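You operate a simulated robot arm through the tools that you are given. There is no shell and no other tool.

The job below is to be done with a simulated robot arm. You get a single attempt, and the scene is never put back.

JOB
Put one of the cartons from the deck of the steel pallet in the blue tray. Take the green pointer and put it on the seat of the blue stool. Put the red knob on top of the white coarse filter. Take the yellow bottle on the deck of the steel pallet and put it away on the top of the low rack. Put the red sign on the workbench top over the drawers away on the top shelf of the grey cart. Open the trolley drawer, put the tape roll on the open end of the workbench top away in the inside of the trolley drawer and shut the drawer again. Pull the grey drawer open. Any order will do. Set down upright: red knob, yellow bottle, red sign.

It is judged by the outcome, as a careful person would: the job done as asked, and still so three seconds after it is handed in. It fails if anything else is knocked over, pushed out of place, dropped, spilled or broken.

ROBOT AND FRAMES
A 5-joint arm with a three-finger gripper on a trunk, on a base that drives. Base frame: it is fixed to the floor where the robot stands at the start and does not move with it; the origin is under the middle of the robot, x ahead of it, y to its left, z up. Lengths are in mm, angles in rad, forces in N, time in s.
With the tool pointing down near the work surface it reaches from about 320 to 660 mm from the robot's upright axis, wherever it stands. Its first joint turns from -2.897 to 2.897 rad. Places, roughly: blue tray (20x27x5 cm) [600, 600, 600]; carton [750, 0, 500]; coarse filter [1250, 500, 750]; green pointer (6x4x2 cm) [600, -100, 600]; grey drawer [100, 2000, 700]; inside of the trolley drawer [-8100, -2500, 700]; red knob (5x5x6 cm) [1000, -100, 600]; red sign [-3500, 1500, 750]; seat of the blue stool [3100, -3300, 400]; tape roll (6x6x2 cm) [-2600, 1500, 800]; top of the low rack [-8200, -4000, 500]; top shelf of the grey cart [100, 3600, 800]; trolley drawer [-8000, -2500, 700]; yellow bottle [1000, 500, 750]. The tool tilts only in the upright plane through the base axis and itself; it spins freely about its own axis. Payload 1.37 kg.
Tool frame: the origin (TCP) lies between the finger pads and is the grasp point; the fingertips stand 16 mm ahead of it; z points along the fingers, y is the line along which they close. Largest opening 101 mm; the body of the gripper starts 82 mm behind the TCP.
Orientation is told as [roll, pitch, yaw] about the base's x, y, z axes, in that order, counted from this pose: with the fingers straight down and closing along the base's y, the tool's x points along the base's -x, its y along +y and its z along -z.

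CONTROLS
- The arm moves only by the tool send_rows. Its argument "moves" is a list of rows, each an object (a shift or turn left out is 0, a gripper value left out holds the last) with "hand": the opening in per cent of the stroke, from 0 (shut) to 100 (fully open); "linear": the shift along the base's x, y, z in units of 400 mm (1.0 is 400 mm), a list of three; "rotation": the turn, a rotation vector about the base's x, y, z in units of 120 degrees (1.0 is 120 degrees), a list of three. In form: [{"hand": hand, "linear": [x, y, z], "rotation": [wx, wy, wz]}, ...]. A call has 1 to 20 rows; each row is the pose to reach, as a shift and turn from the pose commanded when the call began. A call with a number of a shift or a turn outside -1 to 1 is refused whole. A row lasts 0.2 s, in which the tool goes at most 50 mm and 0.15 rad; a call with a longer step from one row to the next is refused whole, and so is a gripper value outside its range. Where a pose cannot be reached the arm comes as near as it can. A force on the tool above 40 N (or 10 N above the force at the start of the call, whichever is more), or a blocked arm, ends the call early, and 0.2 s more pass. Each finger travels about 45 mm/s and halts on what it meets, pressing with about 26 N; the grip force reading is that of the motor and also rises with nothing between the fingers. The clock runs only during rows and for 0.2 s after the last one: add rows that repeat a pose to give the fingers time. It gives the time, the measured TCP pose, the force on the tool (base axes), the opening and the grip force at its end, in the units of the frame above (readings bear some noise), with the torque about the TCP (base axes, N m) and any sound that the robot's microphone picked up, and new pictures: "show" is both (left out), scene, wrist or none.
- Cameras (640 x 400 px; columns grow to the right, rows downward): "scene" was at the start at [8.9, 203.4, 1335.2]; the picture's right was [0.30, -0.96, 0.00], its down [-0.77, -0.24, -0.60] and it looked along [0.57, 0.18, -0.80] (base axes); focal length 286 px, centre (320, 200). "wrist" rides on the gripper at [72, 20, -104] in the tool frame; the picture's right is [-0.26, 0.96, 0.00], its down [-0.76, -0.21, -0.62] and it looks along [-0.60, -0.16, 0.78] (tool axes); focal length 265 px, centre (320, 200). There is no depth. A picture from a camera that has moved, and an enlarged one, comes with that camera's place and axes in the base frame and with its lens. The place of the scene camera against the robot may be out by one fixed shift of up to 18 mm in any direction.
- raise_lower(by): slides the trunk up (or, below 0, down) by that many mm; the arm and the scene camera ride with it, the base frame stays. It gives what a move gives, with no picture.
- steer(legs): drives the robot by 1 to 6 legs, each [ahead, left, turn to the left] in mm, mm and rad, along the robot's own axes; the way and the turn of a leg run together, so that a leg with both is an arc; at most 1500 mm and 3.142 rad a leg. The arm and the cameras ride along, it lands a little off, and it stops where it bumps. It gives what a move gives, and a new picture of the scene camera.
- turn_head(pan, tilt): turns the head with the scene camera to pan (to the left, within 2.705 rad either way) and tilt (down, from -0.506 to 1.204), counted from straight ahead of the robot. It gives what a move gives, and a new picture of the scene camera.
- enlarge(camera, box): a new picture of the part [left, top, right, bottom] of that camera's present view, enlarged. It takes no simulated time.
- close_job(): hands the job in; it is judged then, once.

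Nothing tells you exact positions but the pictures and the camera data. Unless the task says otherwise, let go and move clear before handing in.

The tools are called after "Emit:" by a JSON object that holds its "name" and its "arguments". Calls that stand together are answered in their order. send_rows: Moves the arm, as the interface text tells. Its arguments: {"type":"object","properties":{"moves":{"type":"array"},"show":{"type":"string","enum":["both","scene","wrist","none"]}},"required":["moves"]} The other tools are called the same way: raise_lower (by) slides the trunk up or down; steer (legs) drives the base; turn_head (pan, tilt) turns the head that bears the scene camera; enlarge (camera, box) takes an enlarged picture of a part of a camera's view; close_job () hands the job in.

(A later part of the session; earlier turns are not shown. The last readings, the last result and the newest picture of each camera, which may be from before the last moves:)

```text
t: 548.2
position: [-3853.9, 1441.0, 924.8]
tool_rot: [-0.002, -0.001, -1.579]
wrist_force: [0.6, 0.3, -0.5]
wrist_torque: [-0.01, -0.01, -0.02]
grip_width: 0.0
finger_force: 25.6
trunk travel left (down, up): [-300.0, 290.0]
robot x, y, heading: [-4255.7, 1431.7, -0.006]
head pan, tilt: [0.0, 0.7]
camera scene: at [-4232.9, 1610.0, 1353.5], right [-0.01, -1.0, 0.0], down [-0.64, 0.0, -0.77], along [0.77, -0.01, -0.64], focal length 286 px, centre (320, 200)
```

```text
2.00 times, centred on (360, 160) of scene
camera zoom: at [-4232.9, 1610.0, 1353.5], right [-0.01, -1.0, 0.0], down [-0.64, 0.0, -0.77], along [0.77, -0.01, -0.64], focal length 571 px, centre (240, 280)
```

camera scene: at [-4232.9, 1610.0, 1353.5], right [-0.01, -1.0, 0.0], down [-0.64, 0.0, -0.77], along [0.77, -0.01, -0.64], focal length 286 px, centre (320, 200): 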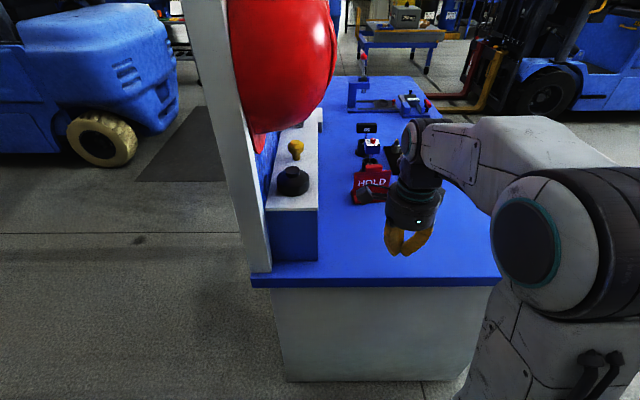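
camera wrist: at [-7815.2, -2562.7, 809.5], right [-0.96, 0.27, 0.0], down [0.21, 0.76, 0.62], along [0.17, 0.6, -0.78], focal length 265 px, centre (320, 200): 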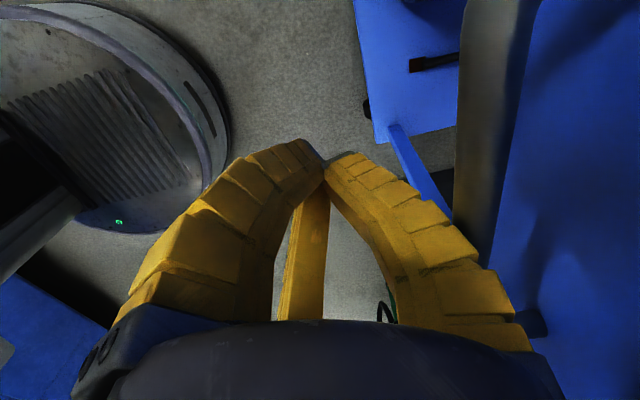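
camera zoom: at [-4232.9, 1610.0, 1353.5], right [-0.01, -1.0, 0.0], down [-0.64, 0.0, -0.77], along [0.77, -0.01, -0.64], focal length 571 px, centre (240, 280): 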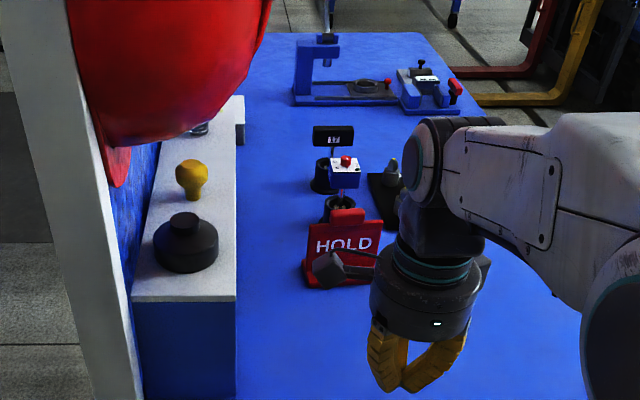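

The red "HOLD" sign stands at about (−3590, 1455), ~125 mm tall with a tab on top. I'll spin the tool so the camera is away from the shelf, then move closer.

Emit:
{"name": "send_rows", "arguments": {"moves": [{"hand": 55, "linear": [0, -0.02, 0.05], "rotation": [0, 0, 0.07]}, {"linear": [0, -0.04, 0.1], "rotation": [0, 0, 0.14]}, {"linear": [0, -0.04, 0.1], "rotation": [0, 0, 0.21]}, {"linear": [0, -0.04, 0.1], "rotation": [0, 0, 0.28]}, {"linear": [0, -0.04, 0.1], "rotation": [0, 0, 0.35]}, {"linear": [0, -0.04, 0.1], "rotation": [0, 0, 0.42]}, {"linear": [0, -0.04, 0.1], "rotation": [0, 0, 0.49]}, {"linear": [0, -0.04, 0.1], "rotation": [0, 0, 0.56]}, {"linear": [0, -0.04, 0.1], "rotation": [0, 0, 0.63]}, {"linear": [0, -0.04, 0.1], "rotation": [0, 0, 0.7]}, {"linear": [0, -0.04, 0.1], "rotation": [0, 0, 0.77]}, {"linear": [0, -0.04, 0.1], "rotation": [0, 0, 0.84]}, {"linear": [0, -0.04, 0.1], "rotation": [0, 0, 0.91]}, {"linear": [0, -0.04, 0.1], "rotation": [0, 0, 0.98]}], "show": "none"}}

Emit:
{"name": "send_rows", "arguments": {"moves": [{"rotation": [0, 0, 0.07]}, {"rotation": [0, 0, 0.14]}, {"rotation": [0, 0, 0.21]}, {"rotation": [0, 0, 0.28]}, {"rotation": [0, 0, 0.35]}, {"rotation": [0, 0, 0.42]}, {"rotation": [0, 0, 0.49]}, {"rotation": [0, 0, 0.527]}, {"rotation": [0, 0, 0.527]}], "show": "none"}}

Emit:
{"name": "steer", "arguments": {"legs": [[105, 0, 0.008]]}}

Emit:
{"name": "send_rows", "arguments": {"moves": [{"hand": 60, "linear": [0, 0, 0]}], "show": "wrist"}}

Emit:
{"name": "enlarge", "arguments": {"camera": "scene", "box": [240, 90, 480, 260]}}

```text
t: 551.2
position: [-3853.5, 1424.5, 964.8]
tool_rot: [0.0, 0.001, 0.477]
wrist_force: [0.8, -1.0, -0.2]
wrist_torque: [-0.02, 0.0, 0.0]
grip_width: 59.3
finger_force: 2.1
trunk travel left (down, up): [-300.0, 290.0]
robot x, y, heading: [-4255.6, 1429.6, -0.006]
head pan, tilt: [0.0, 0.7]
```

```text
t: 553.2
position: [-3853.1, 1424.2, 964.7]
tool_rot: [-0.003, 0.0, 1.578]
wrist_force: [0.2, -0.9, -0.3]
wrist_torque: [-0.01, -0.02, 0.02]
grip_width: 59.1
finger_force: 2.5
trunk travel left (down, up): [-300.0, 290.0]
robot x, y, heading: [-4256.0, 1429.9, -0.006]
head pan, tilt: [0.0, 0.7]
```

```text
t: 554.4
position: [-3746.2, 1426.4, 965.2]
tool_rot: [0.001, 0.0, 1.584]
wrist_force: [-0.7, -0.2, 0.3]
wrist_torque: [0.01, -0.01, 0.01]
grip_width: 59.1
finger_force: 3.0
trunk travel left (down, up): [-300.0, 290.0]
robot x, y, heading: [-4154.8, 1426.2, 0.003]
head pan, tilt: [0.0, 0.7]
camera scene: at [-4128.5, 1610.0, 1353.5], right [0.0, -1.0, 0.0], down [-0.64, 0.0, -0.76], along [0.76, 0.0, -0.64], focal length 286 px, centre (320, 200)
```

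scene: 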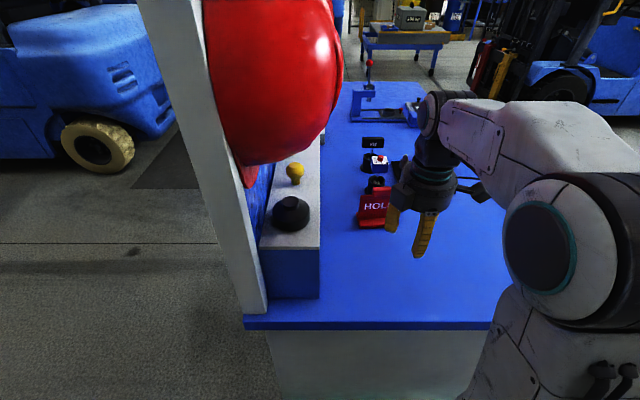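

```text
t: 554.8
position: [-3747.4, 1427.1, 965.2]
tool_rot: [-0.002, 0.001, 1.584]
wrist_force: [-0.3, 0.2, -0.2]
wrist_torque: [-0.01, -0.01, 0.02]
grip_width: 63.8
finger_force: 1.5
trunk travel left (down, up): [-300.0, 290.0]
robot x, y, heading: [-4150.7, 1429.7, 0.001]
head pan, tilt: [0.0, 0.7]
camera wrist: at [-3766.7, 1353.8, 1068.2], right [-0.97, 0.25, 0.0], down [0.2, 0.76, 0.62], along [0.16, 0.6, -0.78], focal length 265 px, centre (320, 200)
```

wrist: 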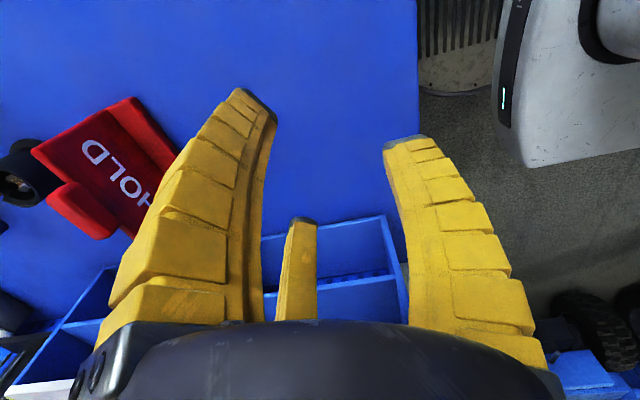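

```text
2.35 times, centred on (360, 175) of scene
camera zoom: at [-4128.9, 1610.0, 1353.5], right [0.0, -1.0, 0.0], down [-0.64, 0.0, -0.77], along [0.77, 0.0, -0.64], focal length 672 px, centre (226, 259)
```

zoom: 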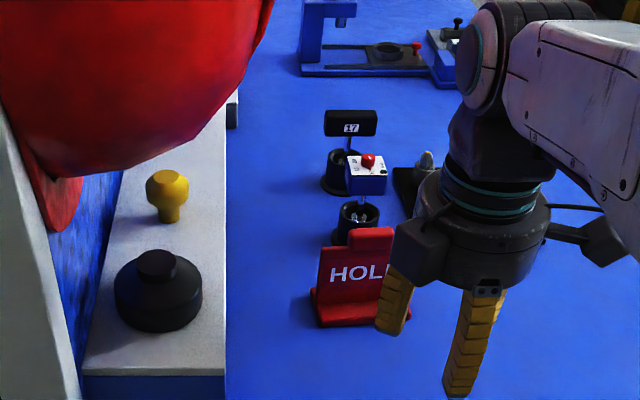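

Emit:
{"name": "send_rows", "arguments": {"moves": [{"hand": 60, "linear": [0.1, -0.03, 0.03]}, {"linear": [0.2, -0.06, 0.06]}, {"linear": [0.3, -0.08, 0.1]}, {"linear": [0.36, -0.08, 0.1]}, {"linear": [0.36, -0.08, 0.1]}], "show": "wrist"}}

Emit:
{"name": "enlarge", "arguments": {"camera": "wrist", "box": [180, 40, 460, 240]}}

Emit:
{"name": "enlarge", "arguments": {"camera": "scene", "box": [300, 120, 460, 250]}}

```text
t: 556.0
position: [-3605.4, 1396.1, 1004.9]
tool_rot: [0.0, 0.0, 1.584]
wrist_force: [1.0, -0.1, 0.1]
wrist_torque: [-0.02, 0.0, 0.02]
grip_width: 64.3
finger_force: 2.6
trunk travel left (down, up): [-300.0, 290.0]
robot x, y, heading: [-4155.0, 1429.6, -0.003]
head pan, tilt: [0.0, 0.7]
camera wrist: at [-3623.2, 1322.1, 1107.7], right [-0.97, 0.25, 0.0], down [0.2, 0.76, 0.62], along [0.16, 0.6, -0.78], focal length 265 px, centre (320, 200)
```

wrist: 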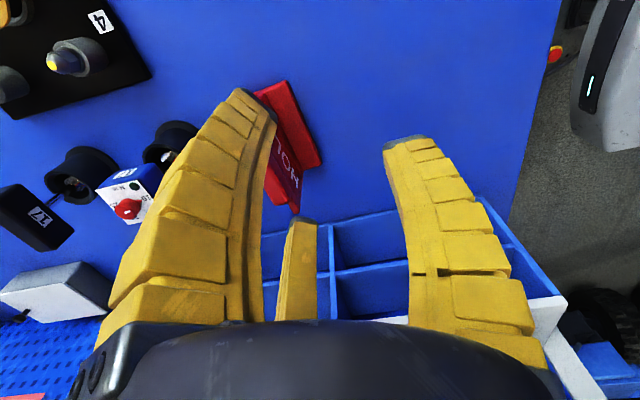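

```text
2.00 times, centred on (320, 140) of wrist
camera zoom: at [-3623.2, 1322.1, 1107.7], right [-0.97, 0.25, 0.0], down [0.2, 0.76, 0.62], along [0.16, 0.6, -0.78], focal length 531 px, centre (320, 320)
```

zoom: 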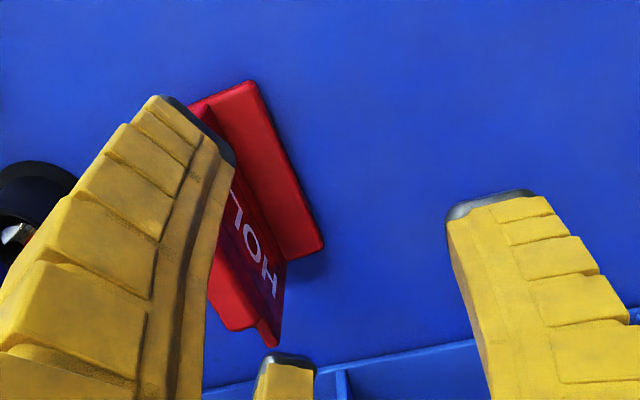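

```text
3.08 times, centred on (380, 185) of scene
camera zoom: at [-4128.6, 1610.0, 1353.5], right [0.0, -1.0, 0.0], down [-0.64, 0.0, -0.76], along [0.76, 0.0, -0.64], focal length 879 px, centre (135, 246)
```

zoom: 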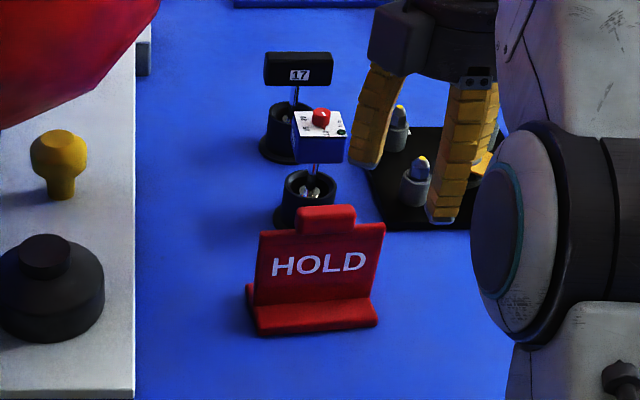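

The sign is an upright plate with a foot on its west side and a tab on top; plate centre ≈ (−3546, 1437), turned ≈ 0.11 rad. I'll align above the tab.

Emit:
{"name": "send_rows", "arguments": {"moves": [{"hand": 60, "linear": [0.07, 0.05, 0], "rotation": [0, 0, 0.023]}, {"linear": [0.15, 0.1, 0], "rotation": [0, 0, 0.046]}, {"linear": [0.15, 0.1025, -0.05], "rotation": [0, 0, 0.046]}, {"linear": [0.15, 0.1025, -0.1], "rotation": [0, 0, 0.046]}, {"linear": [0.15, 0.1025, -0.1], "rotation": [0, 0, 0.046]}], "show": "both"}}

Emit:
{"name": "enlarge", "arguments": {"camera": "wrist", "box": [220, 60, 440, 240]}}

Emit:
{"name": "enlarge", "arguments": {"camera": "scene", "box": [300, 100, 460, 250]}}

```text
t: 557.2
position: [-3560.9, 1437.0, 956.2]
tool_rot: [-0.002, -0.002, 1.681]
wrist_force: [-0.2, -0.7, 0.3]
wrist_torque: [0.0, 0.02, 0.0]
grip_width: 64.3
finger_force: 2.6
out of reach, approached as far as the arm can: row 1, 2, 3, 4, 5
trunk travel left (down, up): [-300.0, 290.0]
robot x, y, heading: [-4153.9, 1430.5, 0.006]
head pan, tilt: [0.0, 0.7]
camera scene: at [-4128.9, 1610.0, 1353.5], right [0.0, -1.0, 0.0], down [-0.64, 0.0, -0.77], along [0.77, 0.0, -0.64], focal length 286 px, centre (320, 200)
camera wrist: at [-3573.0, 1361.8, 1059.3], right [-0.99, 0.16, 0.0], down [0.12, 0.77, 0.62], along [0.1, 0.61, -0.78], focal length 265 px, centre (320, 200)
```

scene: 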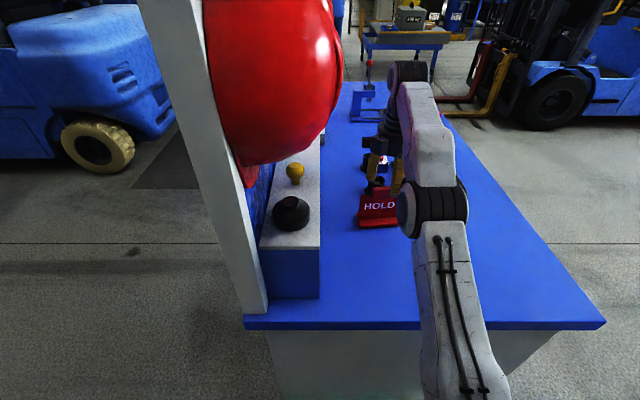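
wrist: 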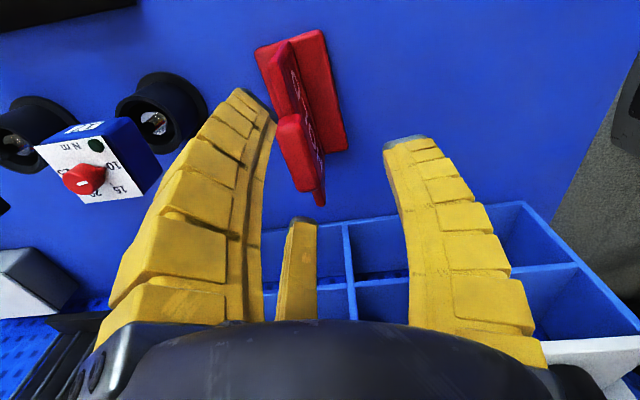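

```text
2.22 times, centred on (330, 150) of wrist
camera zoom: at [-3573.0, 1361.8, 1059.3], right [-0.99, 0.16, 0.0], down [0.12, 0.77, 0.62], along [0.1, 0.61, -0.78], focal length 590 px, centre (298, 311)
```

zoom: 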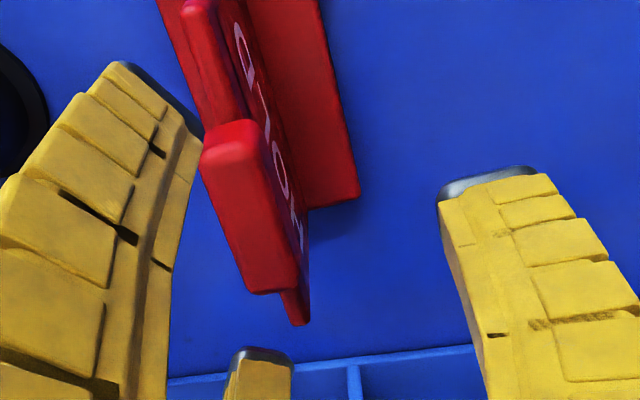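

```text
2.67 times, centred on (380, 175) of scene
camera zoom: at [-4128.9, 1610.0, 1353.5], right [0.0, -1.0, 0.0], down [-0.64, 0.0, -0.77], along [0.77, 0.0, -0.64], focal length 762 px, centre (160, 267)
```

zoom: 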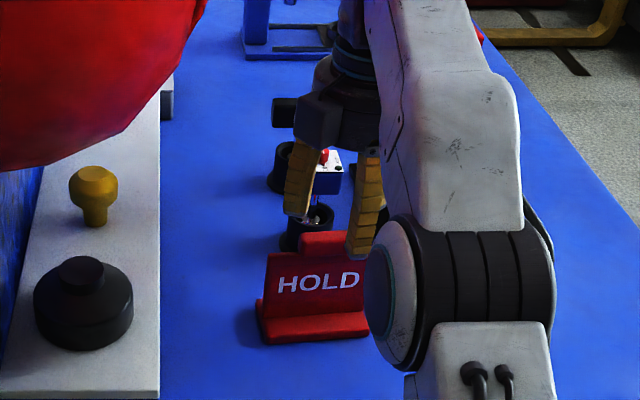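

The tab is ~14 mm thick, centred at (−3549, 1437). The arm is at its reach limit at this height, so I'll drive 40 mm closer and re-check.

Emit:
{"name": "steer", "arguments": {"legs": [[40, 0, 0]]}}

Emit:
{"name": "send_rows", "arguments": {"moves": [{"hand": 60, "linear": [-0.04, 0, 0]}, {"hand": 60, "linear": [-0.065, 0, 0], "rotation": [0, 0, -0.01]}, {"hand": 60, "linear": [-0.065, 0, 0], "rotation": [0, 0, -0.01]}], "show": "wrist"}}

Emit:
{"name": "enlarge", "arguments": {"camera": "wrist", "box": [220, 60, 440, 240]}}

```text
t: 558.1
position: [-3520.5, 1436.4, 955.4]
tool_rot: [0.001, 0.002, 1.679]
wrist_force: [-0.1, -0.6, 0.4]
wrist_torque: [-0.01, 0.01, 0.01]
grip_width: 63.9
finger_force: 2.2
trunk travel left (down, up): [-300.0, 290.0]
robot x, y, heading: [-4109.0, 1433.5, 0.001]
head pan, tilt: [0.0, 0.7]
camera scene: at [-4088.3, 1610.0, 1353.5], right [0.0, -1.0, 0.0], down [-0.64, 0.0, -0.76], along [0.76, 0.0, -0.64], focal length 286 px, centre (320, 200)
```

scene: 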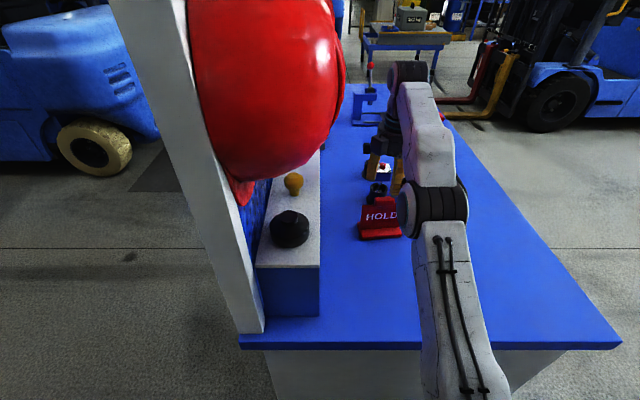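

```text
t: 558.9
position: [-3547.2, 1437.6, 955.9]
tool_rot: [0.0, 0.0, 1.66]
wrist_force: [-0.8, -0.2, 0.1]
wrist_torque: [-0.02, 0.0, -0.01]
grip_width: 64.1
finger_force: 2.6
trunk travel left (down, up): [-300.0, 290.0]
robot x, y, heading: [-4111.7, 1429.0, -0.003]
head pan, tilt: [0.0, 0.7]
camera wrist: at [-3560.5, 1361.7, 1059.6], right [-0.98, 0.18, 0.0], down [0.14, 0.77, 0.62], along [0.11, 0.61, -0.78], focal length 265 px, centre (320, 200)
```

wrist: 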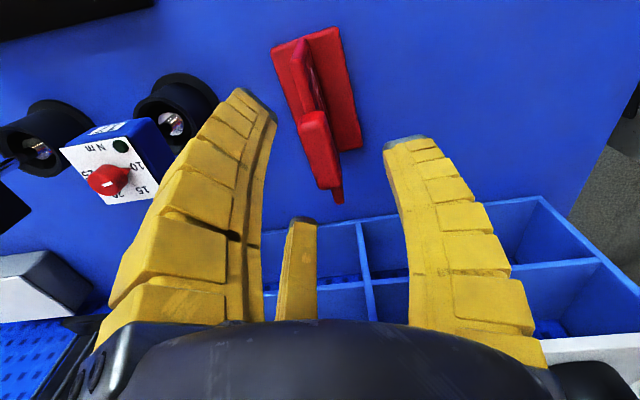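

```text
2.22 times, centred on (330, 150) of wrist
camera zoom: at [-3560.5, 1361.7, 1059.6], right [-0.98, 0.18, 0.0], down [0.14, 0.77, 0.62], along [0.11, 0.61, -0.78], focal length 590 px, centre (298, 311)
```

zoom: 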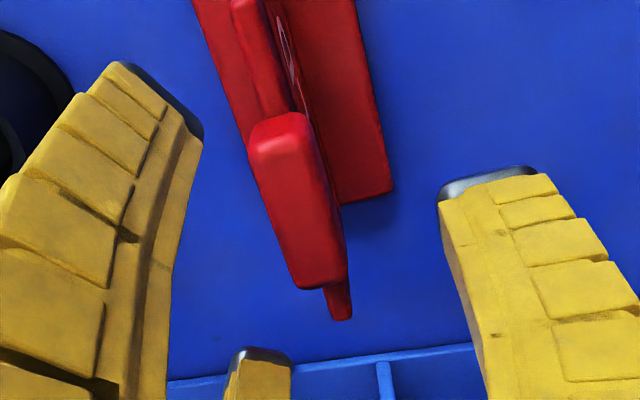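

Aligned. Opening a bit more and descending over the tab.

Emit:
{"name": "send_rows", "arguments": {"moves": [{"hand": 75, "linear": [0, -0.008, 0]}, {"hand": 75, "linear": [0, -0.008, -0.05]}, {"linear": [0, -0.008, -0.1]}, {"linear": [0, -0.008, -0.15]}, {"linear": [0, -0.008, -0.185]}, {"linear": [0, -0.008, -0.185]}], "show": "both"}}

Emit:
{"name": "enlarge", "arguments": {"camera": "scene", "box": [300, 130, 460, 260]}}

```text
t: 560.3
position: [-3546.8, 1434.3, 881.8]
tool_rot: [-0.001, 0.001, 1.66]
wrist_force: [-0.8, -0.7, -0.2]
wrist_torque: [-0.03, 0.01, 0.01]
grip_width: 78.0
finger_force: 1.6
trunk travel left (down, up): [-300.0, 290.0]
robot x, y, heading: [-4115.5, 1430.2, 0.002]
head pan, tilt: [0.0, 0.7]
camera scene: at [-4088.6, 1610.0, 1353.5], right [0.0, -1.0, 0.0], down [-0.64, 0.0, -0.76], along [0.76, 0.0, -0.64], focal length 286 px, centre (320, 200)
camera wrist: at [-3560.6, 1359.1, 985.0], right [-0.98, 0.18, 0.0], down [0.14, 0.77, 0.62], along [0.11, 0.61, -0.78], focal length 265 px, centre (320, 200)
```

scene: 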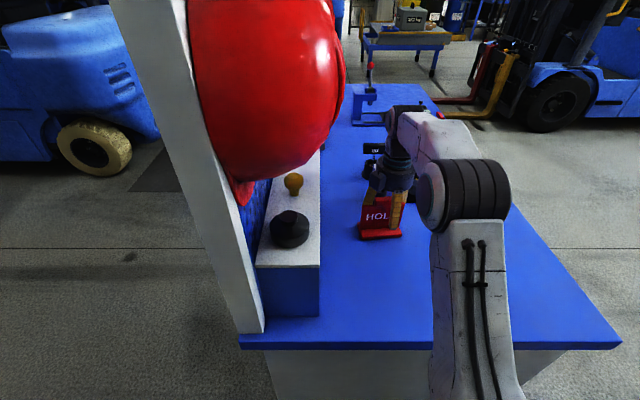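
wrist: 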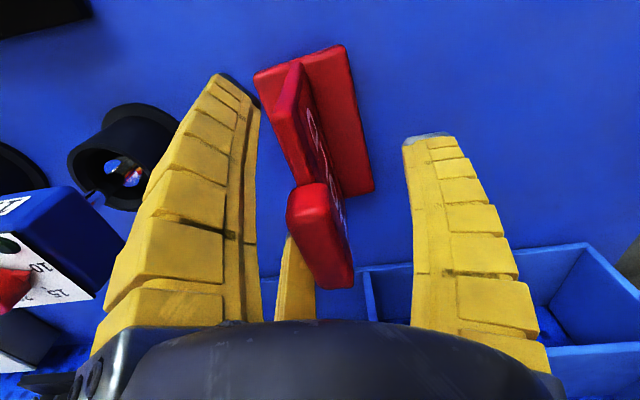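

```text
3.08 times, centred on (380, 195) of scene
camera zoom: at [-4088.6, 1610.0, 1353.5], right [0.0, -1.0, 0.0], down [-0.64, 0.0, -0.76], along [0.76, 0.0, -0.64], focal length 879 px, centre (135, 215)
```

zoom: 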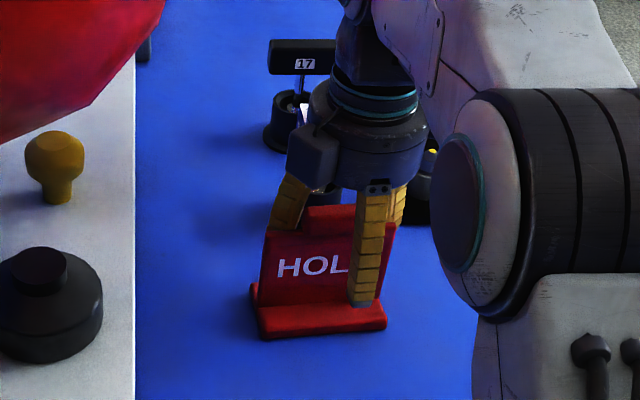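

Fingers straddle the plate. Closing.

Emit:
{"name": "send_rows", "arguments": {"moves": [{"hand": 55}, {"hand": 40}, {"hand": 25}, {"hand": 15}, {"hand": 5}, {"hand": 5}, {"hand": 5}, {"hand": 5}], "show": "both"}}

Emit:
{"name": "enlarge", "arguments": {"camera": "scene", "box": [300, 130, 460, 260]}}

```text
t: 562.1
position: [-3547.3, 1433.0, 882.4]
tool_rot: [0.001, 0.001, 1.66]
wrist_force: [-0.7, -1.5, 3.4]
wrist_torque: [-0.04, 0.23, 0.07]
grip_width: 13.8
finger_force: 26.2
trunk travel left (down, up): [-300.0, 290.0]
robot x, y, heading: [-4114.8, 1425.6, 0.001]
head pan, tilt: [0.0, 0.7]
camera scene: at [-4089.0, 1609.9, 1353.5], right [0.0, -1.0, 0.0], down [-0.64, 0.0, -0.77], along [0.77, 0.0, -0.64], focal length 286 px, centre (320, 200)
camera wrist: at [-3560.9, 1359.0, 985.5], right [-0.98, 0.18, 0.0], down [0.14, 0.77, 0.62], along [0.11, 0.61, -0.78], focal length 265 px, centre (320, 200)
```

scene: 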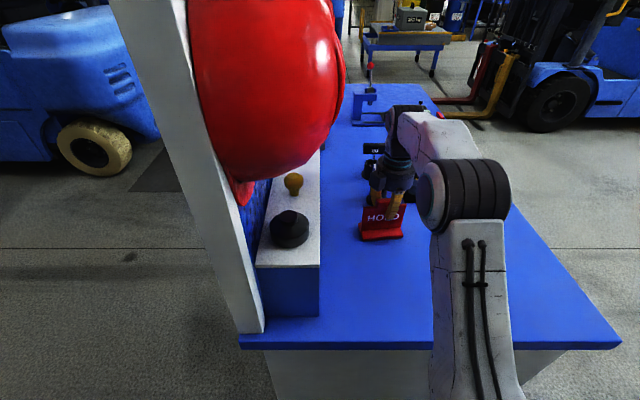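
wrist: 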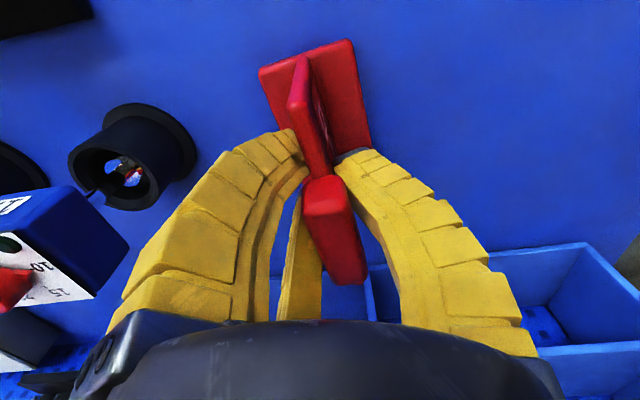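

```text
3.08 times, centred on (380, 195) of scene
camera zoom: at [-4089.0, 1609.9, 1353.5], right [0.0, -1.0, 0.0], down [-0.64, 0.0, -0.77], along [0.77, 0.0, -0.64], focal length 879 px, centre (135, 215)
```

zoom: 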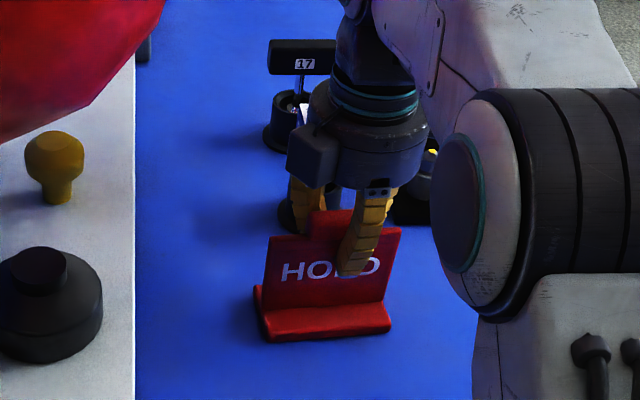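

Gripped at 14 mm. Lifting gently.

Emit:
{"name": "send_rows", "arguments": {"moves": [{"hand": 5, "linear": [0, 0, 0.02]}, {"linear": [0, 0, 0.06]}, {"linear": [0, 0, 0.12]}, {"linear": [-0.03, 0, 0.2]}, {"linear": [-0.08, 0, 0.28]}, {"linear": [-0.08, 0, 0.28]}], "show": "both"}}

Emit:
{"name": "enlarge", "arguments": {"camera": "scene", "box": [300, 100, 460, 260]}}

```text
t: 563.5
position: [-3579.8, 1434.1, 995.2]
tool_rot: [-0.003, 0.001, 1.66]
wrist_force: [0.5, 0.0, -0.8]
wrist_torque: [0.01, -0.04, -0.01]
grip_width: 13.9
finger_force: 25.9
trunk travel left (down, up): [-300.0, 290.0]
robot x, y, heading: [-4111.4, 1430.5, 0.003]
head pan, tilt: [0.0, 0.7]
camera scene: at [-4088.8, 1610.0, 1353.5], right [0.0, -1.0, 0.0], down [-0.64, 0.0, -0.77], along [0.77, 0.0, -0.64], focal length 286 px, centre (320, 200)
camera wrist: at [-3593.6, 1359.5, 1098.2], right [-0.98, 0.18, 0.0], down [0.14, 0.77, 0.62], along [0.11, 0.61, -0.78], focal length 265 px, centre (320, 200)
```

scene: 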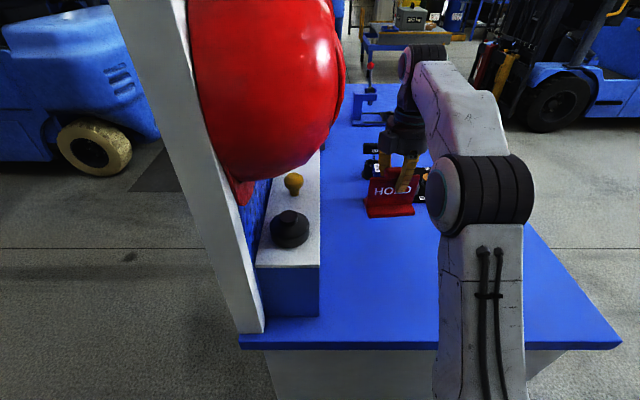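
wrist: 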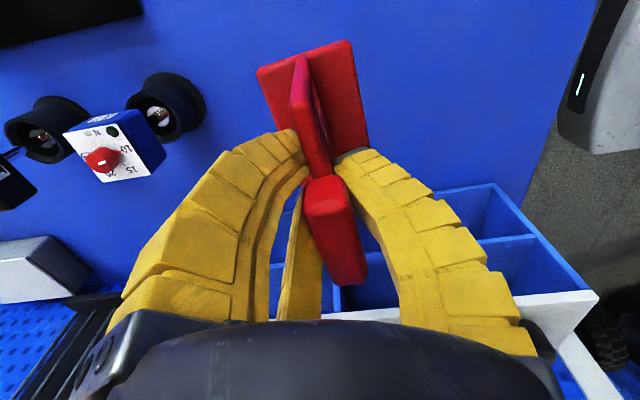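

```text
2.50 times, centred on (380, 180) of scene
camera zoom: at [-4088.8, 1610.0, 1353.5], right [0.0, -1.0, 0.0], down [-0.64, 0.0, -0.77], along [0.77, 0.0, -0.64], focal length 714 px, centre (170, 250)
```

zoom: 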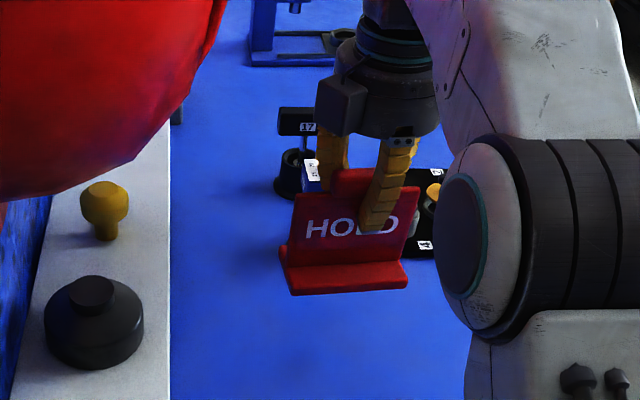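

The sign hangs upright in the grip. I'll retract, back out, and drive round the bench's south side toward the grey cart.

Emit:
{"name": "send_rows", "arguments": {"moves": [{"hand": 5, "linear": [-0.1, 0, 0.04]}, {"linear": [-0.2, 0, 0.06]}, {"linear": [-0.3, -0.005, 0.06]}, {"linear": [-0.34, -0.01, 0.06]}], "show": "none"}}

Emit:
{"name": "steer", "arguments": {"legs": [[-340, 0, 0], [0, -980, 0], [1400, 0, 0], [1100, 0, 0], [600, 500, 0], [150, 700, 0]]}}

Emit:
{"name": "turn_head", "arguments": {"pan": 1.0, "tilt": 0.5}}

Emit:
{"name": "turn_head", "arguments": {"pan": 0.3, "tilt": 0.5}}

```text
t: 564.5
position: [-3716.2, 1429.9, 1018.5]
tool_rot: [-0.003, 0.0, 1.66]
wrist_force: [0.7, -0.3, -1.5]
wrist_torque: [-0.03, 0.0, 0.02]
grip_width: 13.7
finger_force: 26.1
trunk travel left (down, up): [-300.0, 290.0]
robot x, y, heading: [-4113.8, 1430.7, 0.002]
head pan, tilt: [0.0, 0.7]
```

```text
t: 590.5
position: [-810.6, 1673.9, 1017.8]
tool_rot: [-0.002, -0.001, 1.675]
wrist_force: [0.0, 0.0, -0.7]
wrist_torque: [-0.02, 0.0, 0.03]
grip_width: 13.2
finger_force: 26.0
trunk travel left (down, up): [-300.0, 290.0]
robot x, y, heading: [-1206.1, 1666.8, 0.018]
head pan, tilt: [0.0, 0.7]
camera scene: at [-1185.8, 1848.6, 1353.5], right [0.02, -1.0, 0.0], down [-0.64, -0.01, -0.76], along [0.76, 0.01, -0.64], focal length 286 px, centre (320, 200)
```

scene: 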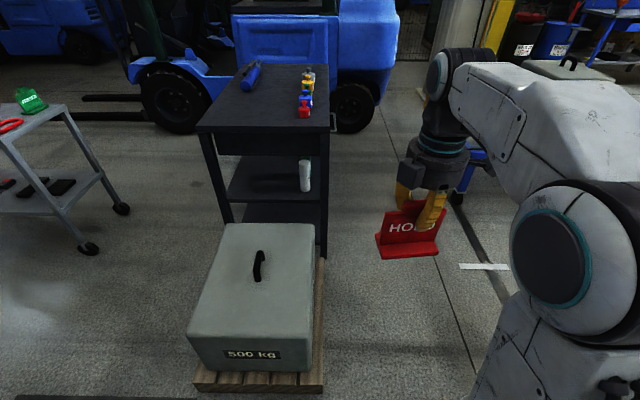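

```text
t: 591.8
position: [-810.5, 1673.9, 1017.3]
tool_rot: [-0.001, -0.001, 1.675]
wrist_force: [-0.1, 0.5, -0.5]
wrist_torque: [-0.05, -0.01, -0.02]
grip_width: 13.4
finger_force: 25.4
trunk travel left (down, up): [-300.0, 290.0]
robot x, y, heading: [-1202.3, 1667.8, 0.016]
head pan, tilt: [1.0, 0.499]
camera scene: at [-1222.7, 1924.5, 1371.2], right [0.85, -0.53, 0.0], down [-0.25, -0.41, -0.88], along [0.46, 0.75, -0.48], focal length 286 px, centre (320, 200)
```

scene: 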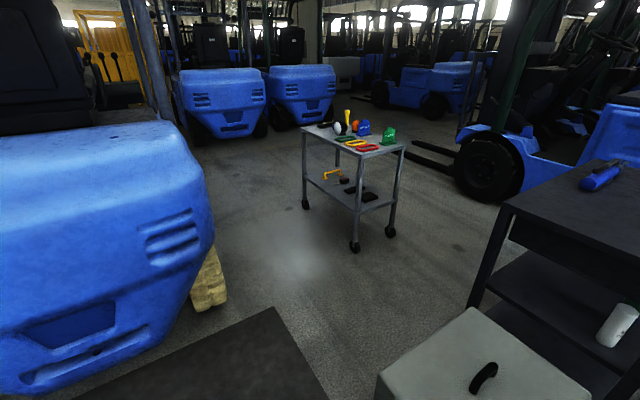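

```text
t: 592.8
position: [-810.7, 1673.6, 1018.6]
tool_rot: [-0.002, 0.0, 1.676]
wrist_force: [-0.7, -0.2, -0.9]
wrist_torque: [-0.04, 0.02, 0.02]
grip_width: 13.0
finger_force: 26.3
trunk travel left (down, up): [-300.0, 290.0]
robot x, y, heading: [-1205.7, 1663.7, 0.012]
head pan, tilt: [0.3, 0.499]
camera scene: at [-1184.2, 1875.5, 1371.2], right [0.31, -0.95, 0.0], down [-0.45, -0.15, -0.88], along [0.83, 0.27, -0.48], focal length 286 px, centre (320, 200)
```

scene: 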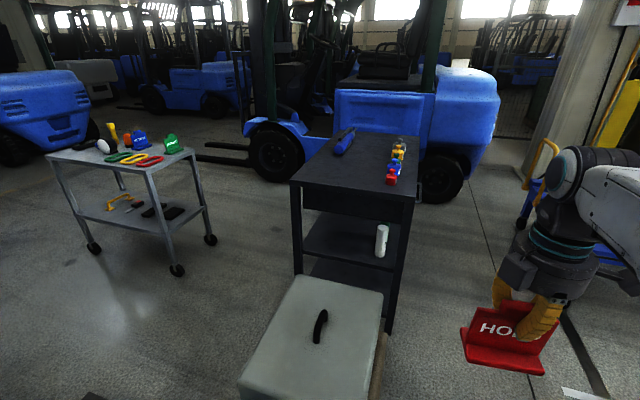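

I need a closer look at the gap between the forklift's rear corner and the 500 kg pallet before passing to the cart.

Emit:
{"name": "steer", "arguments": {"legs": [[20, 550, -0.014]]}}

Emit:
{"name": "turn_head", "arguments": {"pan": 1.1, "tilt": 0.8}}

Emit:
{"name": "turn_head", "arguments": {"pan": 0.4, "tilt": 0.9}}

```text
t: 596.0
position: [-796.6, 2220.1, 1018.0]
tool_rot: [-0.001, 0.001, 1.664]
wrist_force: [-0.3, -0.3, -0.6]
wrist_torque: [0.01, 0.01, 0.0]
grip_width: 13.1
finger_force: 26.0
trunk travel left (down, up): [-300.0, 290.0]
robot x, y, heading: [-1194.7, 2219.6, 0.005]
head pan, tilt: [0.3, 0.499]
camera scene: at [-1167.4, 2426.9, 1371.2], right [0.3, -0.95, 0.0], down [-0.46, -0.14, -0.88], along [0.84, 0.26, -0.48], focal length 286 px, centre (320, 200)
```

scene: 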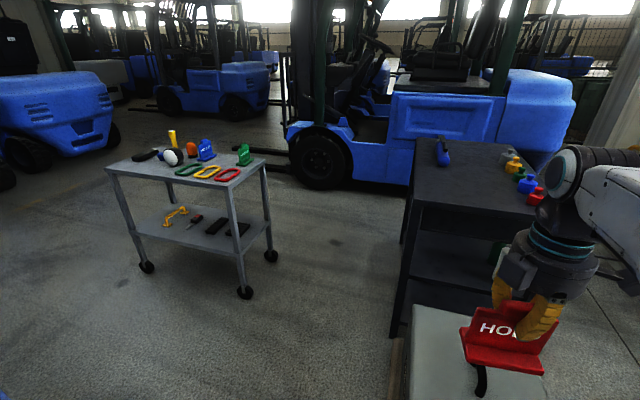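

```text
t: 597.1
position: [-795.7, 2221.0, 1018.3]
tool_rot: [0.0, 0.001, 1.661]
wrist_force: [0.3, 0.3, -0.2]
wrist_torque: [-0.01, -0.01, 0.02]
grip_width: 13.1
finger_force: 25.8
trunk travel left (down, up): [-300.0, 290.0]
robot x, y, heading: [-1188.6, 2217.8, 0.009]
head pan, tilt: [1.1, 0.799]
camera scene: at [-1217.8, 2471.5, 1345.3], right [0.89, -0.45, 0.0], down [-0.32, -0.64, -0.7], along [0.31, 0.62, -0.72], focal length 286 px, centre (320, 200)
```

scene: 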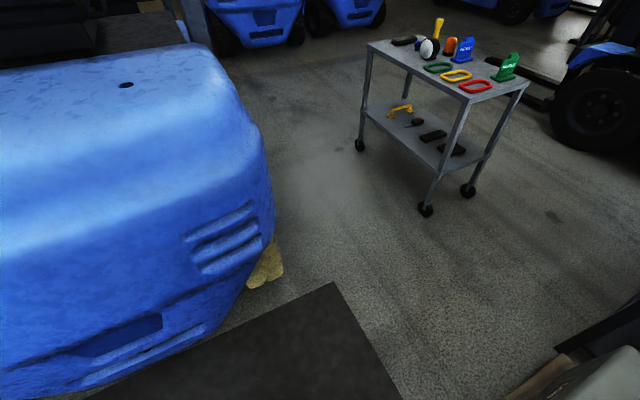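

```text
t: 598.2
position: [-796.7, 2220.6, 1018.5]
tool_rot: [-0.002, 0.0, 1.664]
wrist_force: [0.0, -0.7, -1.3]
wrist_torque: [-0.01, -0.01, -0.03]
grip_width: 13.2
finger_force: 25.8
trunk travel left (down, up): [-300.0, 290.0]
robot x, y, heading: [-1194.8, 2217.9, -0.001]
head pan, tilt: [0.4, 0.901]
camera scene: at [-1184.8, 2429.2, 1337.4], right [0.39, -0.92, 0.0], down [-0.72, -0.31, -0.62], along [0.57, 0.24, -0.78], focal length 286 px, centre (320, 200)
```

scene: 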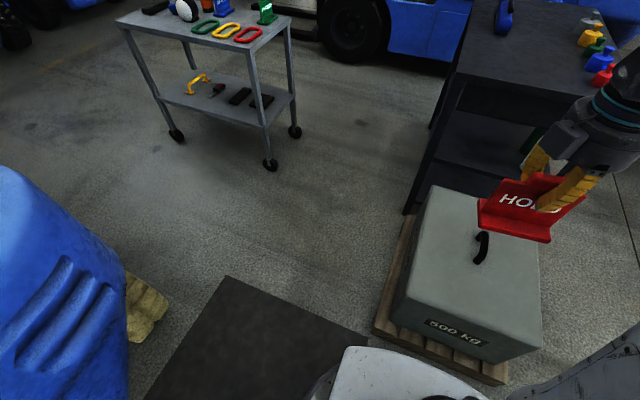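

The forklift's counterweight tapers at low level, leaving ~780 mm near the floor. I'll raise the hand a little and thread through in short legs to the cart's west side.

Emit:
{"name": "raise_lower", "arguments": {"by": 150}}

Emit:
{"name": "steer", "arguments": {"legs": [[74, 282, 0], [90, 167, 0], [270, 233, 0], [220, 350, 0], [0, 380, 0]]}}

Emit:
{"name": "turn_head", "arguments": {"pan": 0.0, "tilt": 0.9}}

Emit:
{"name": "enlarge", "arguments": {"camera": "scene", "box": [160, 60, 560, 310]}}

```text
t: 600.0
position: [-795.8, 2221.2, 1168.5]
tool_rot: [0.0, 0.0, 1.663]
wrist_force: [0.0, 0.6, -0.6]
wrist_torque: [-0.02, 0.0, 0.01]
grip_width: 13.1
finger_force: 26.4
trunk travel left (down, up): [-450.0, 140.0]
robot x, y, heading: [-1190.6, 2219.5, 0.002]
head pan, tilt: [0.4, 0.901]
```

```text
t: 604.6
position: [-432.0, 2863.2, 1168.4]
tool_rot: [-0.001, 0.002, 1.71]
wrist_force: [1.0, 0.4, 0.1]
wrist_torque: [0.01, 0.0, 0.0]
grip_width: 13.2
finger_force: 25.5
trunk travel left (down, up): [-450.0, 140.0]
robot x, y, heading: [-824.9, 2842.6, 0.05]
head pan, tilt: [0.4, 0.901]
stopped in leg 3: the robot was blocked; the commanded pose is now the measured one
camera scene: at [-831.5, 3052.8, 1487.4], right [0.44, -0.9, 0.0], down [-0.71, -0.34, -0.62], along [0.56, 0.27, -0.78], focal length 286 px, centre (320, 200)
```

scene: 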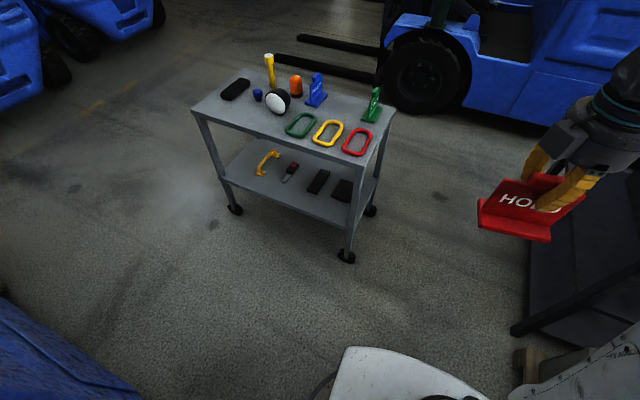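

```text
t: 605.5
position: [-433.3, 2863.5, 1167.6]
tool_rot: [-0.002, 0.0, 1.709]
wrist_force: [0.0, 0.0, -0.9]
wrist_torque: [-0.02, -0.03, -0.01]
grip_width: 13.1
finger_force: 25.9
trunk travel left (down, up): [-450.0, 140.0]
robot x, y, heading: [-829.1, 2841.7, 0.052]
head pan, tilt: [0.0, 0.901]
camera scene: at [-824.0, 3024.5, 1487.3], right [0.05, -1.0, 0.0], down [-0.78, -0.04, -0.62], along [0.62, 0.03, -0.78], focal length 286 px, centre (320, 200)
```

scene: 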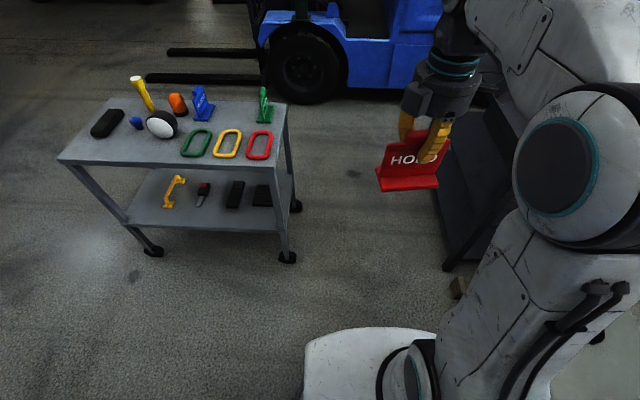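

```text
1.60 times, centred on (360, 185) of scene
camera zoom: at [-824.0, 3024.5, 1487.3], right [0.05, -1.0, 0.0], down [-0.78, -0.04, -0.62], along [0.62, 0.03, -0.78], focal length 457 px, centre (256, 224)
```

zoom: 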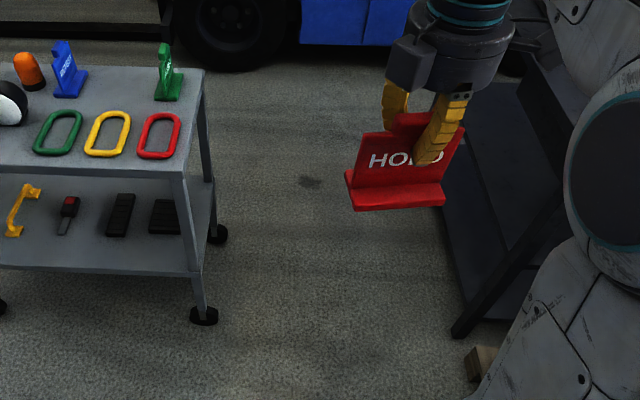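

I brushed the forklift's corner; I'll move straight east away from it, straighten, then go north beside the cart. A free strip is visible on the cart's top along its west edge, around (0, 3860).

Emit:
{"name": "steer", "arguments": {"legs": [[280, 0, -0.05], [0, 1000, 0]]}}

Emit:
{"name": "turn_head", "arguments": {"pan": 0.0, "tilt": 1.0}}

Emit:
{"name": "enlarge", "arguments": {"camera": "scene", "box": [160, 40, 560, 290]}}

```text
t: 612.3
position: [-149.6, 3856.7, 1167.6]
tool_rot: [0.001, 0.001, 1.652]
wrist_force: [-0.9, 0.3, -1.6]
wrist_torque: [0.0, -0.03, 0.02]
grip_width: 13.0
finger_force: 26.2
trunk travel left (down, up): [-450.0, 140.0]
robot x, y, heading: [-545.4, 3860.0, -0.009]
head pan, tilt: [0.0, 0.901]
camera scene: at [-530.6, 4039.5, 1487.3], right [0.0, -1.0, 0.0], down [-0.78, 0.0, -0.62], along [0.62, 0.0, -0.78], focal length 286 px, centre (320, 200)
```

scene: 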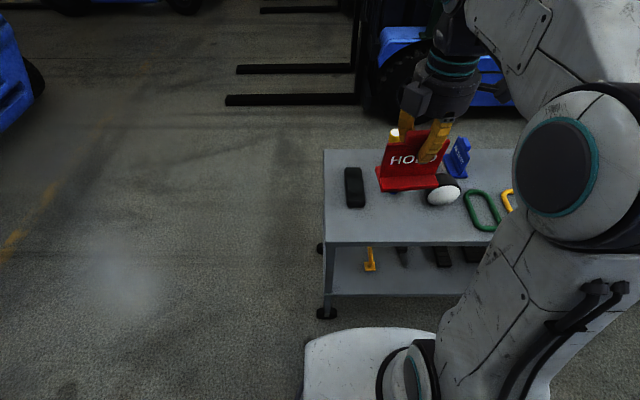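

```text
t: 612.9
position: [-149.5, 3855.5, 1167.4]
tool_rot: [-0.002, 0.001, 1.651]
wrist_force: [0.4, 0.3, -1.0]
wrist_torque: [0.01, 0.01, 0.0]
grip_width: 12.9
finger_force: 25.9
trunk travel left (down, up): [-450.0, 140.0]
robot x, y, heading: [-546.3, 3856.5, -0.0]
head pan, tilt: [0.0, 1.0]
camera scene: at [-536.4, 4039.3, 1480.1], right [0.0, -1.0, 0.0], down [-0.84, 0.0, -0.54], along [0.54, 0.0, -0.84], focal length 286 px, centre (320, 200)
```

scene: 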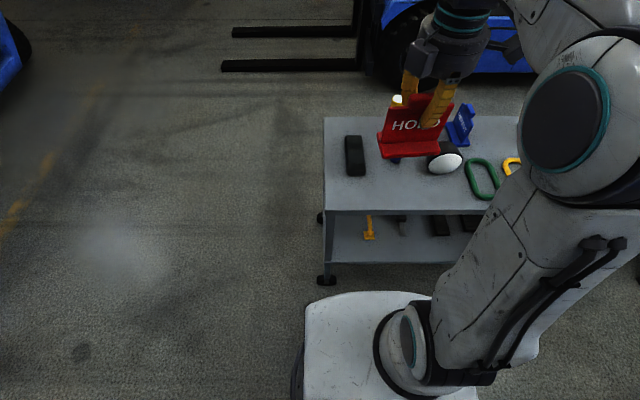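

```text
1.60 times, centred on (360, 165) of scene
camera zoom: at [-536.4, 4039.3, 1480.1], right [0.0, -1.0, 0.0], down [-0.84, 0.0, -0.54], along [0.54, 0.0, -0.84], focal length 457 px, centre (256, 256)
```

zoom: 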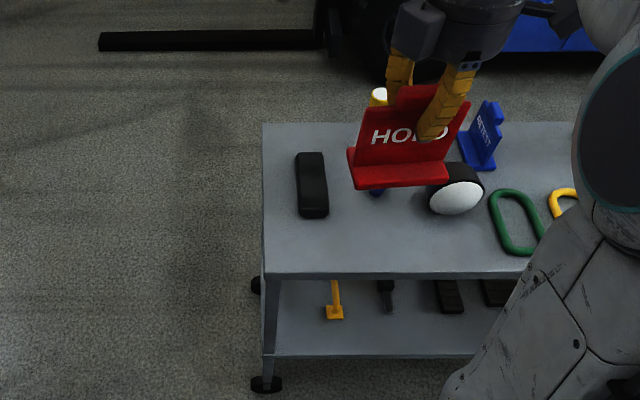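

A clear spot on the cart top: (−5, 3795), between the black case, the wheel and the blue knob. Lowering the trunk and extending over it.

Emit:
{"name": "raise_lower", "arguments": {"by": -150}}

Emit:
{"name": "send_rows", "arguments": {"moves": [{"hand": 5, "linear": [0.1, -0.04, 0]}, {"linear": [0.2, -0.08, -0.03]}, {"linear": [0.3, -0.12, -0.08]}, {"linear": [0.36, -0.15, -0.15]}, {"linear": [0.36, -0.15, -0.25]}, {"linear": [0.36, -0.15, -0.3]}, {"linear": [0.36, -0.15, -0.3]}], "show": "both"}}

Emit:
{"name": "enlarge", "arguments": {"camera": "scene", "box": [280, 100, 520, 250]}}

```text
t: 614.7
position: [-149.3, 3856.5, 1019.3]
tool_rot: [0.0, 0.001, 1.653]
wrist_force: [0.0, 0.3, -0.5]
wrist_torque: [0.01, -0.01, 0.0]
grip_width: 13.2
finger_force: 26.0
trunk travel left (down, up): [-300.0, 290.0]
robot x, y, heading: [-544.9, 3856.6, -0.005]
head pan, tilt: [0.0, 1.0]
```

```text
t: 616.3
position: [-3.6, 3795.8, 898.9]
tool_rot: [0.002, 0.0, 1.653]
wrist_force: [-0.2, -0.2, -1.2]
wrist_torque: [-0.04, 0.0, -0.03]
grip_width: 12.7
finger_force: 26.5
trunk travel left (down, up): [-300.0, 290.0]
robot x, y, heading: [-547.5, 3859.0, -0.003]
head pan, tilt: [0.0, 1.0]
camera scene: at [-536.3, 4039.2, 1330.1], right [0.0, -1.0, 0.0], down [-0.84, 0.0, -0.54], along [0.54, 0.0, -0.84], focal length 286 px, centre (320, 200)
camera wrist: at [-18.1, 3721.4, 1001.1], right [-0.98, 0.18, 0.0], down [0.14, 0.77, 0.62], along [0.11, 0.61, -0.78], focal length 265 px, centre (320, 200)
```

scene: 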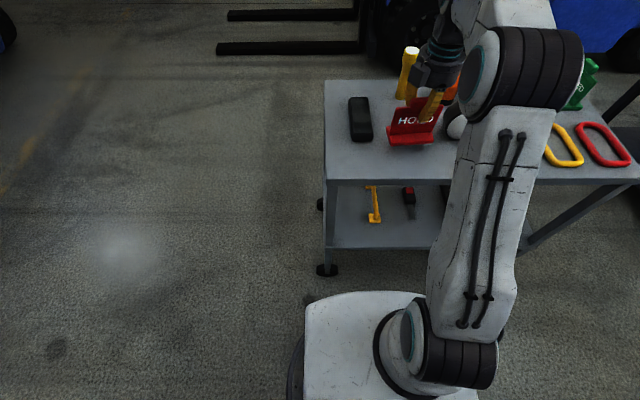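
wrist: 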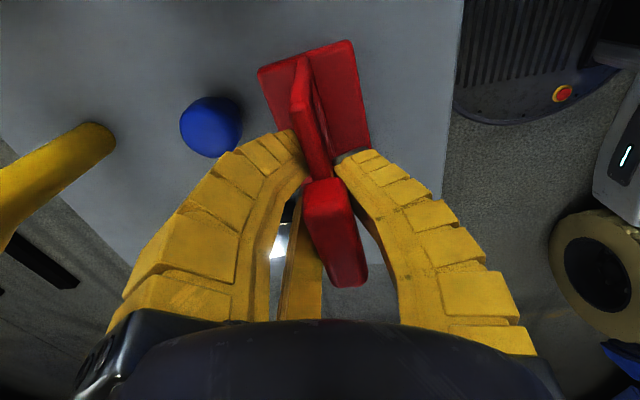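

```text
2.67 times, centred on (400, 175) of scene
camera zoom: at [-536.3, 4039.2, 1330.1], right [0.0, -1.0, 0.0], down [-0.84, 0.0, -0.54], along [0.54, 0.0, -0.84], focal length 762 px, centre (107, 267)
```

zoom: 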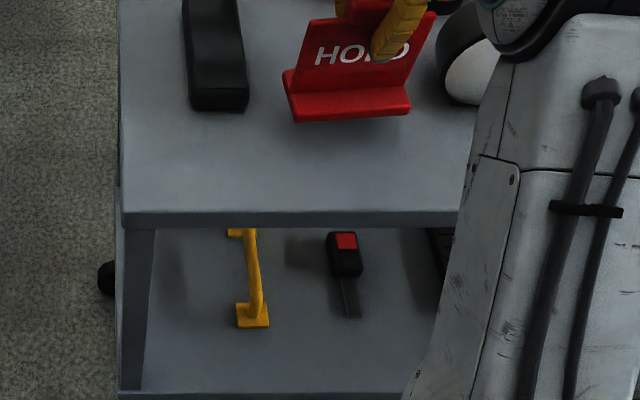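

Shifting 15 mm away from the blue knob and lowering to touch.

Emit:
{"name": "send_rows", "arguments": {"moves": [{"hand": 5, "linear": [-0.0375, 0, -0.05]}, {"linear": [-0.0375, 0, -0.12]}, {"linear": [-0.0375, 0, -0.16]}, {"linear": [-0.0375, 0, -0.17]}, {"linear": [-0.0375, 0, -0.17]}], "show": "none"}}

Emit:
{"name": "enlarge", "arguments": {"camera": "scene", "box": [320, 80, 480, 200]}}

```text
t: 617.5
position: [-19.3, 3795.7, 834.6]
tool_rot: [-0.013, 0.005, 1.652]
wrist_force: [4.6, 0.0, 36.9]
wrist_torque: [-0.05, -0.26, 0.15]
grip_width: 27.4
finger_force: 26.4
trunk travel left (down, up): [-300.0, 290.0]
robot x, y, heading: [-545.9, 3855.3, 0.002]
head pan, tilt: [0.0, 1.0]
```

```text
3.33 times, centred on (400, 140) of scene
camera zoom: at [-539.0, 4039.5, 1330.2], right [0.0, -1.0, 0.0], down [-0.84, 0.0, -0.54], along [0.54, 0.0, -0.84], focal length 952 px, centre (53, 400)
```

zoom: 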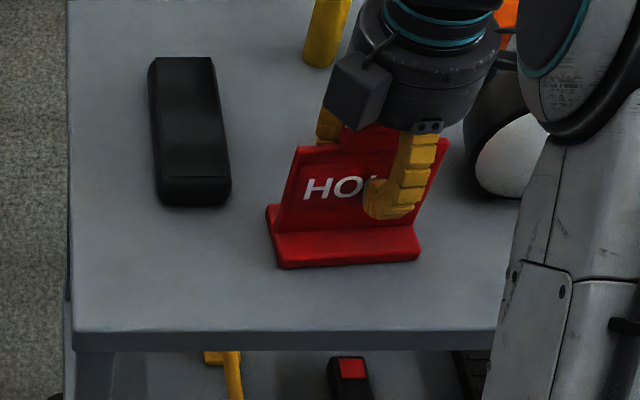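

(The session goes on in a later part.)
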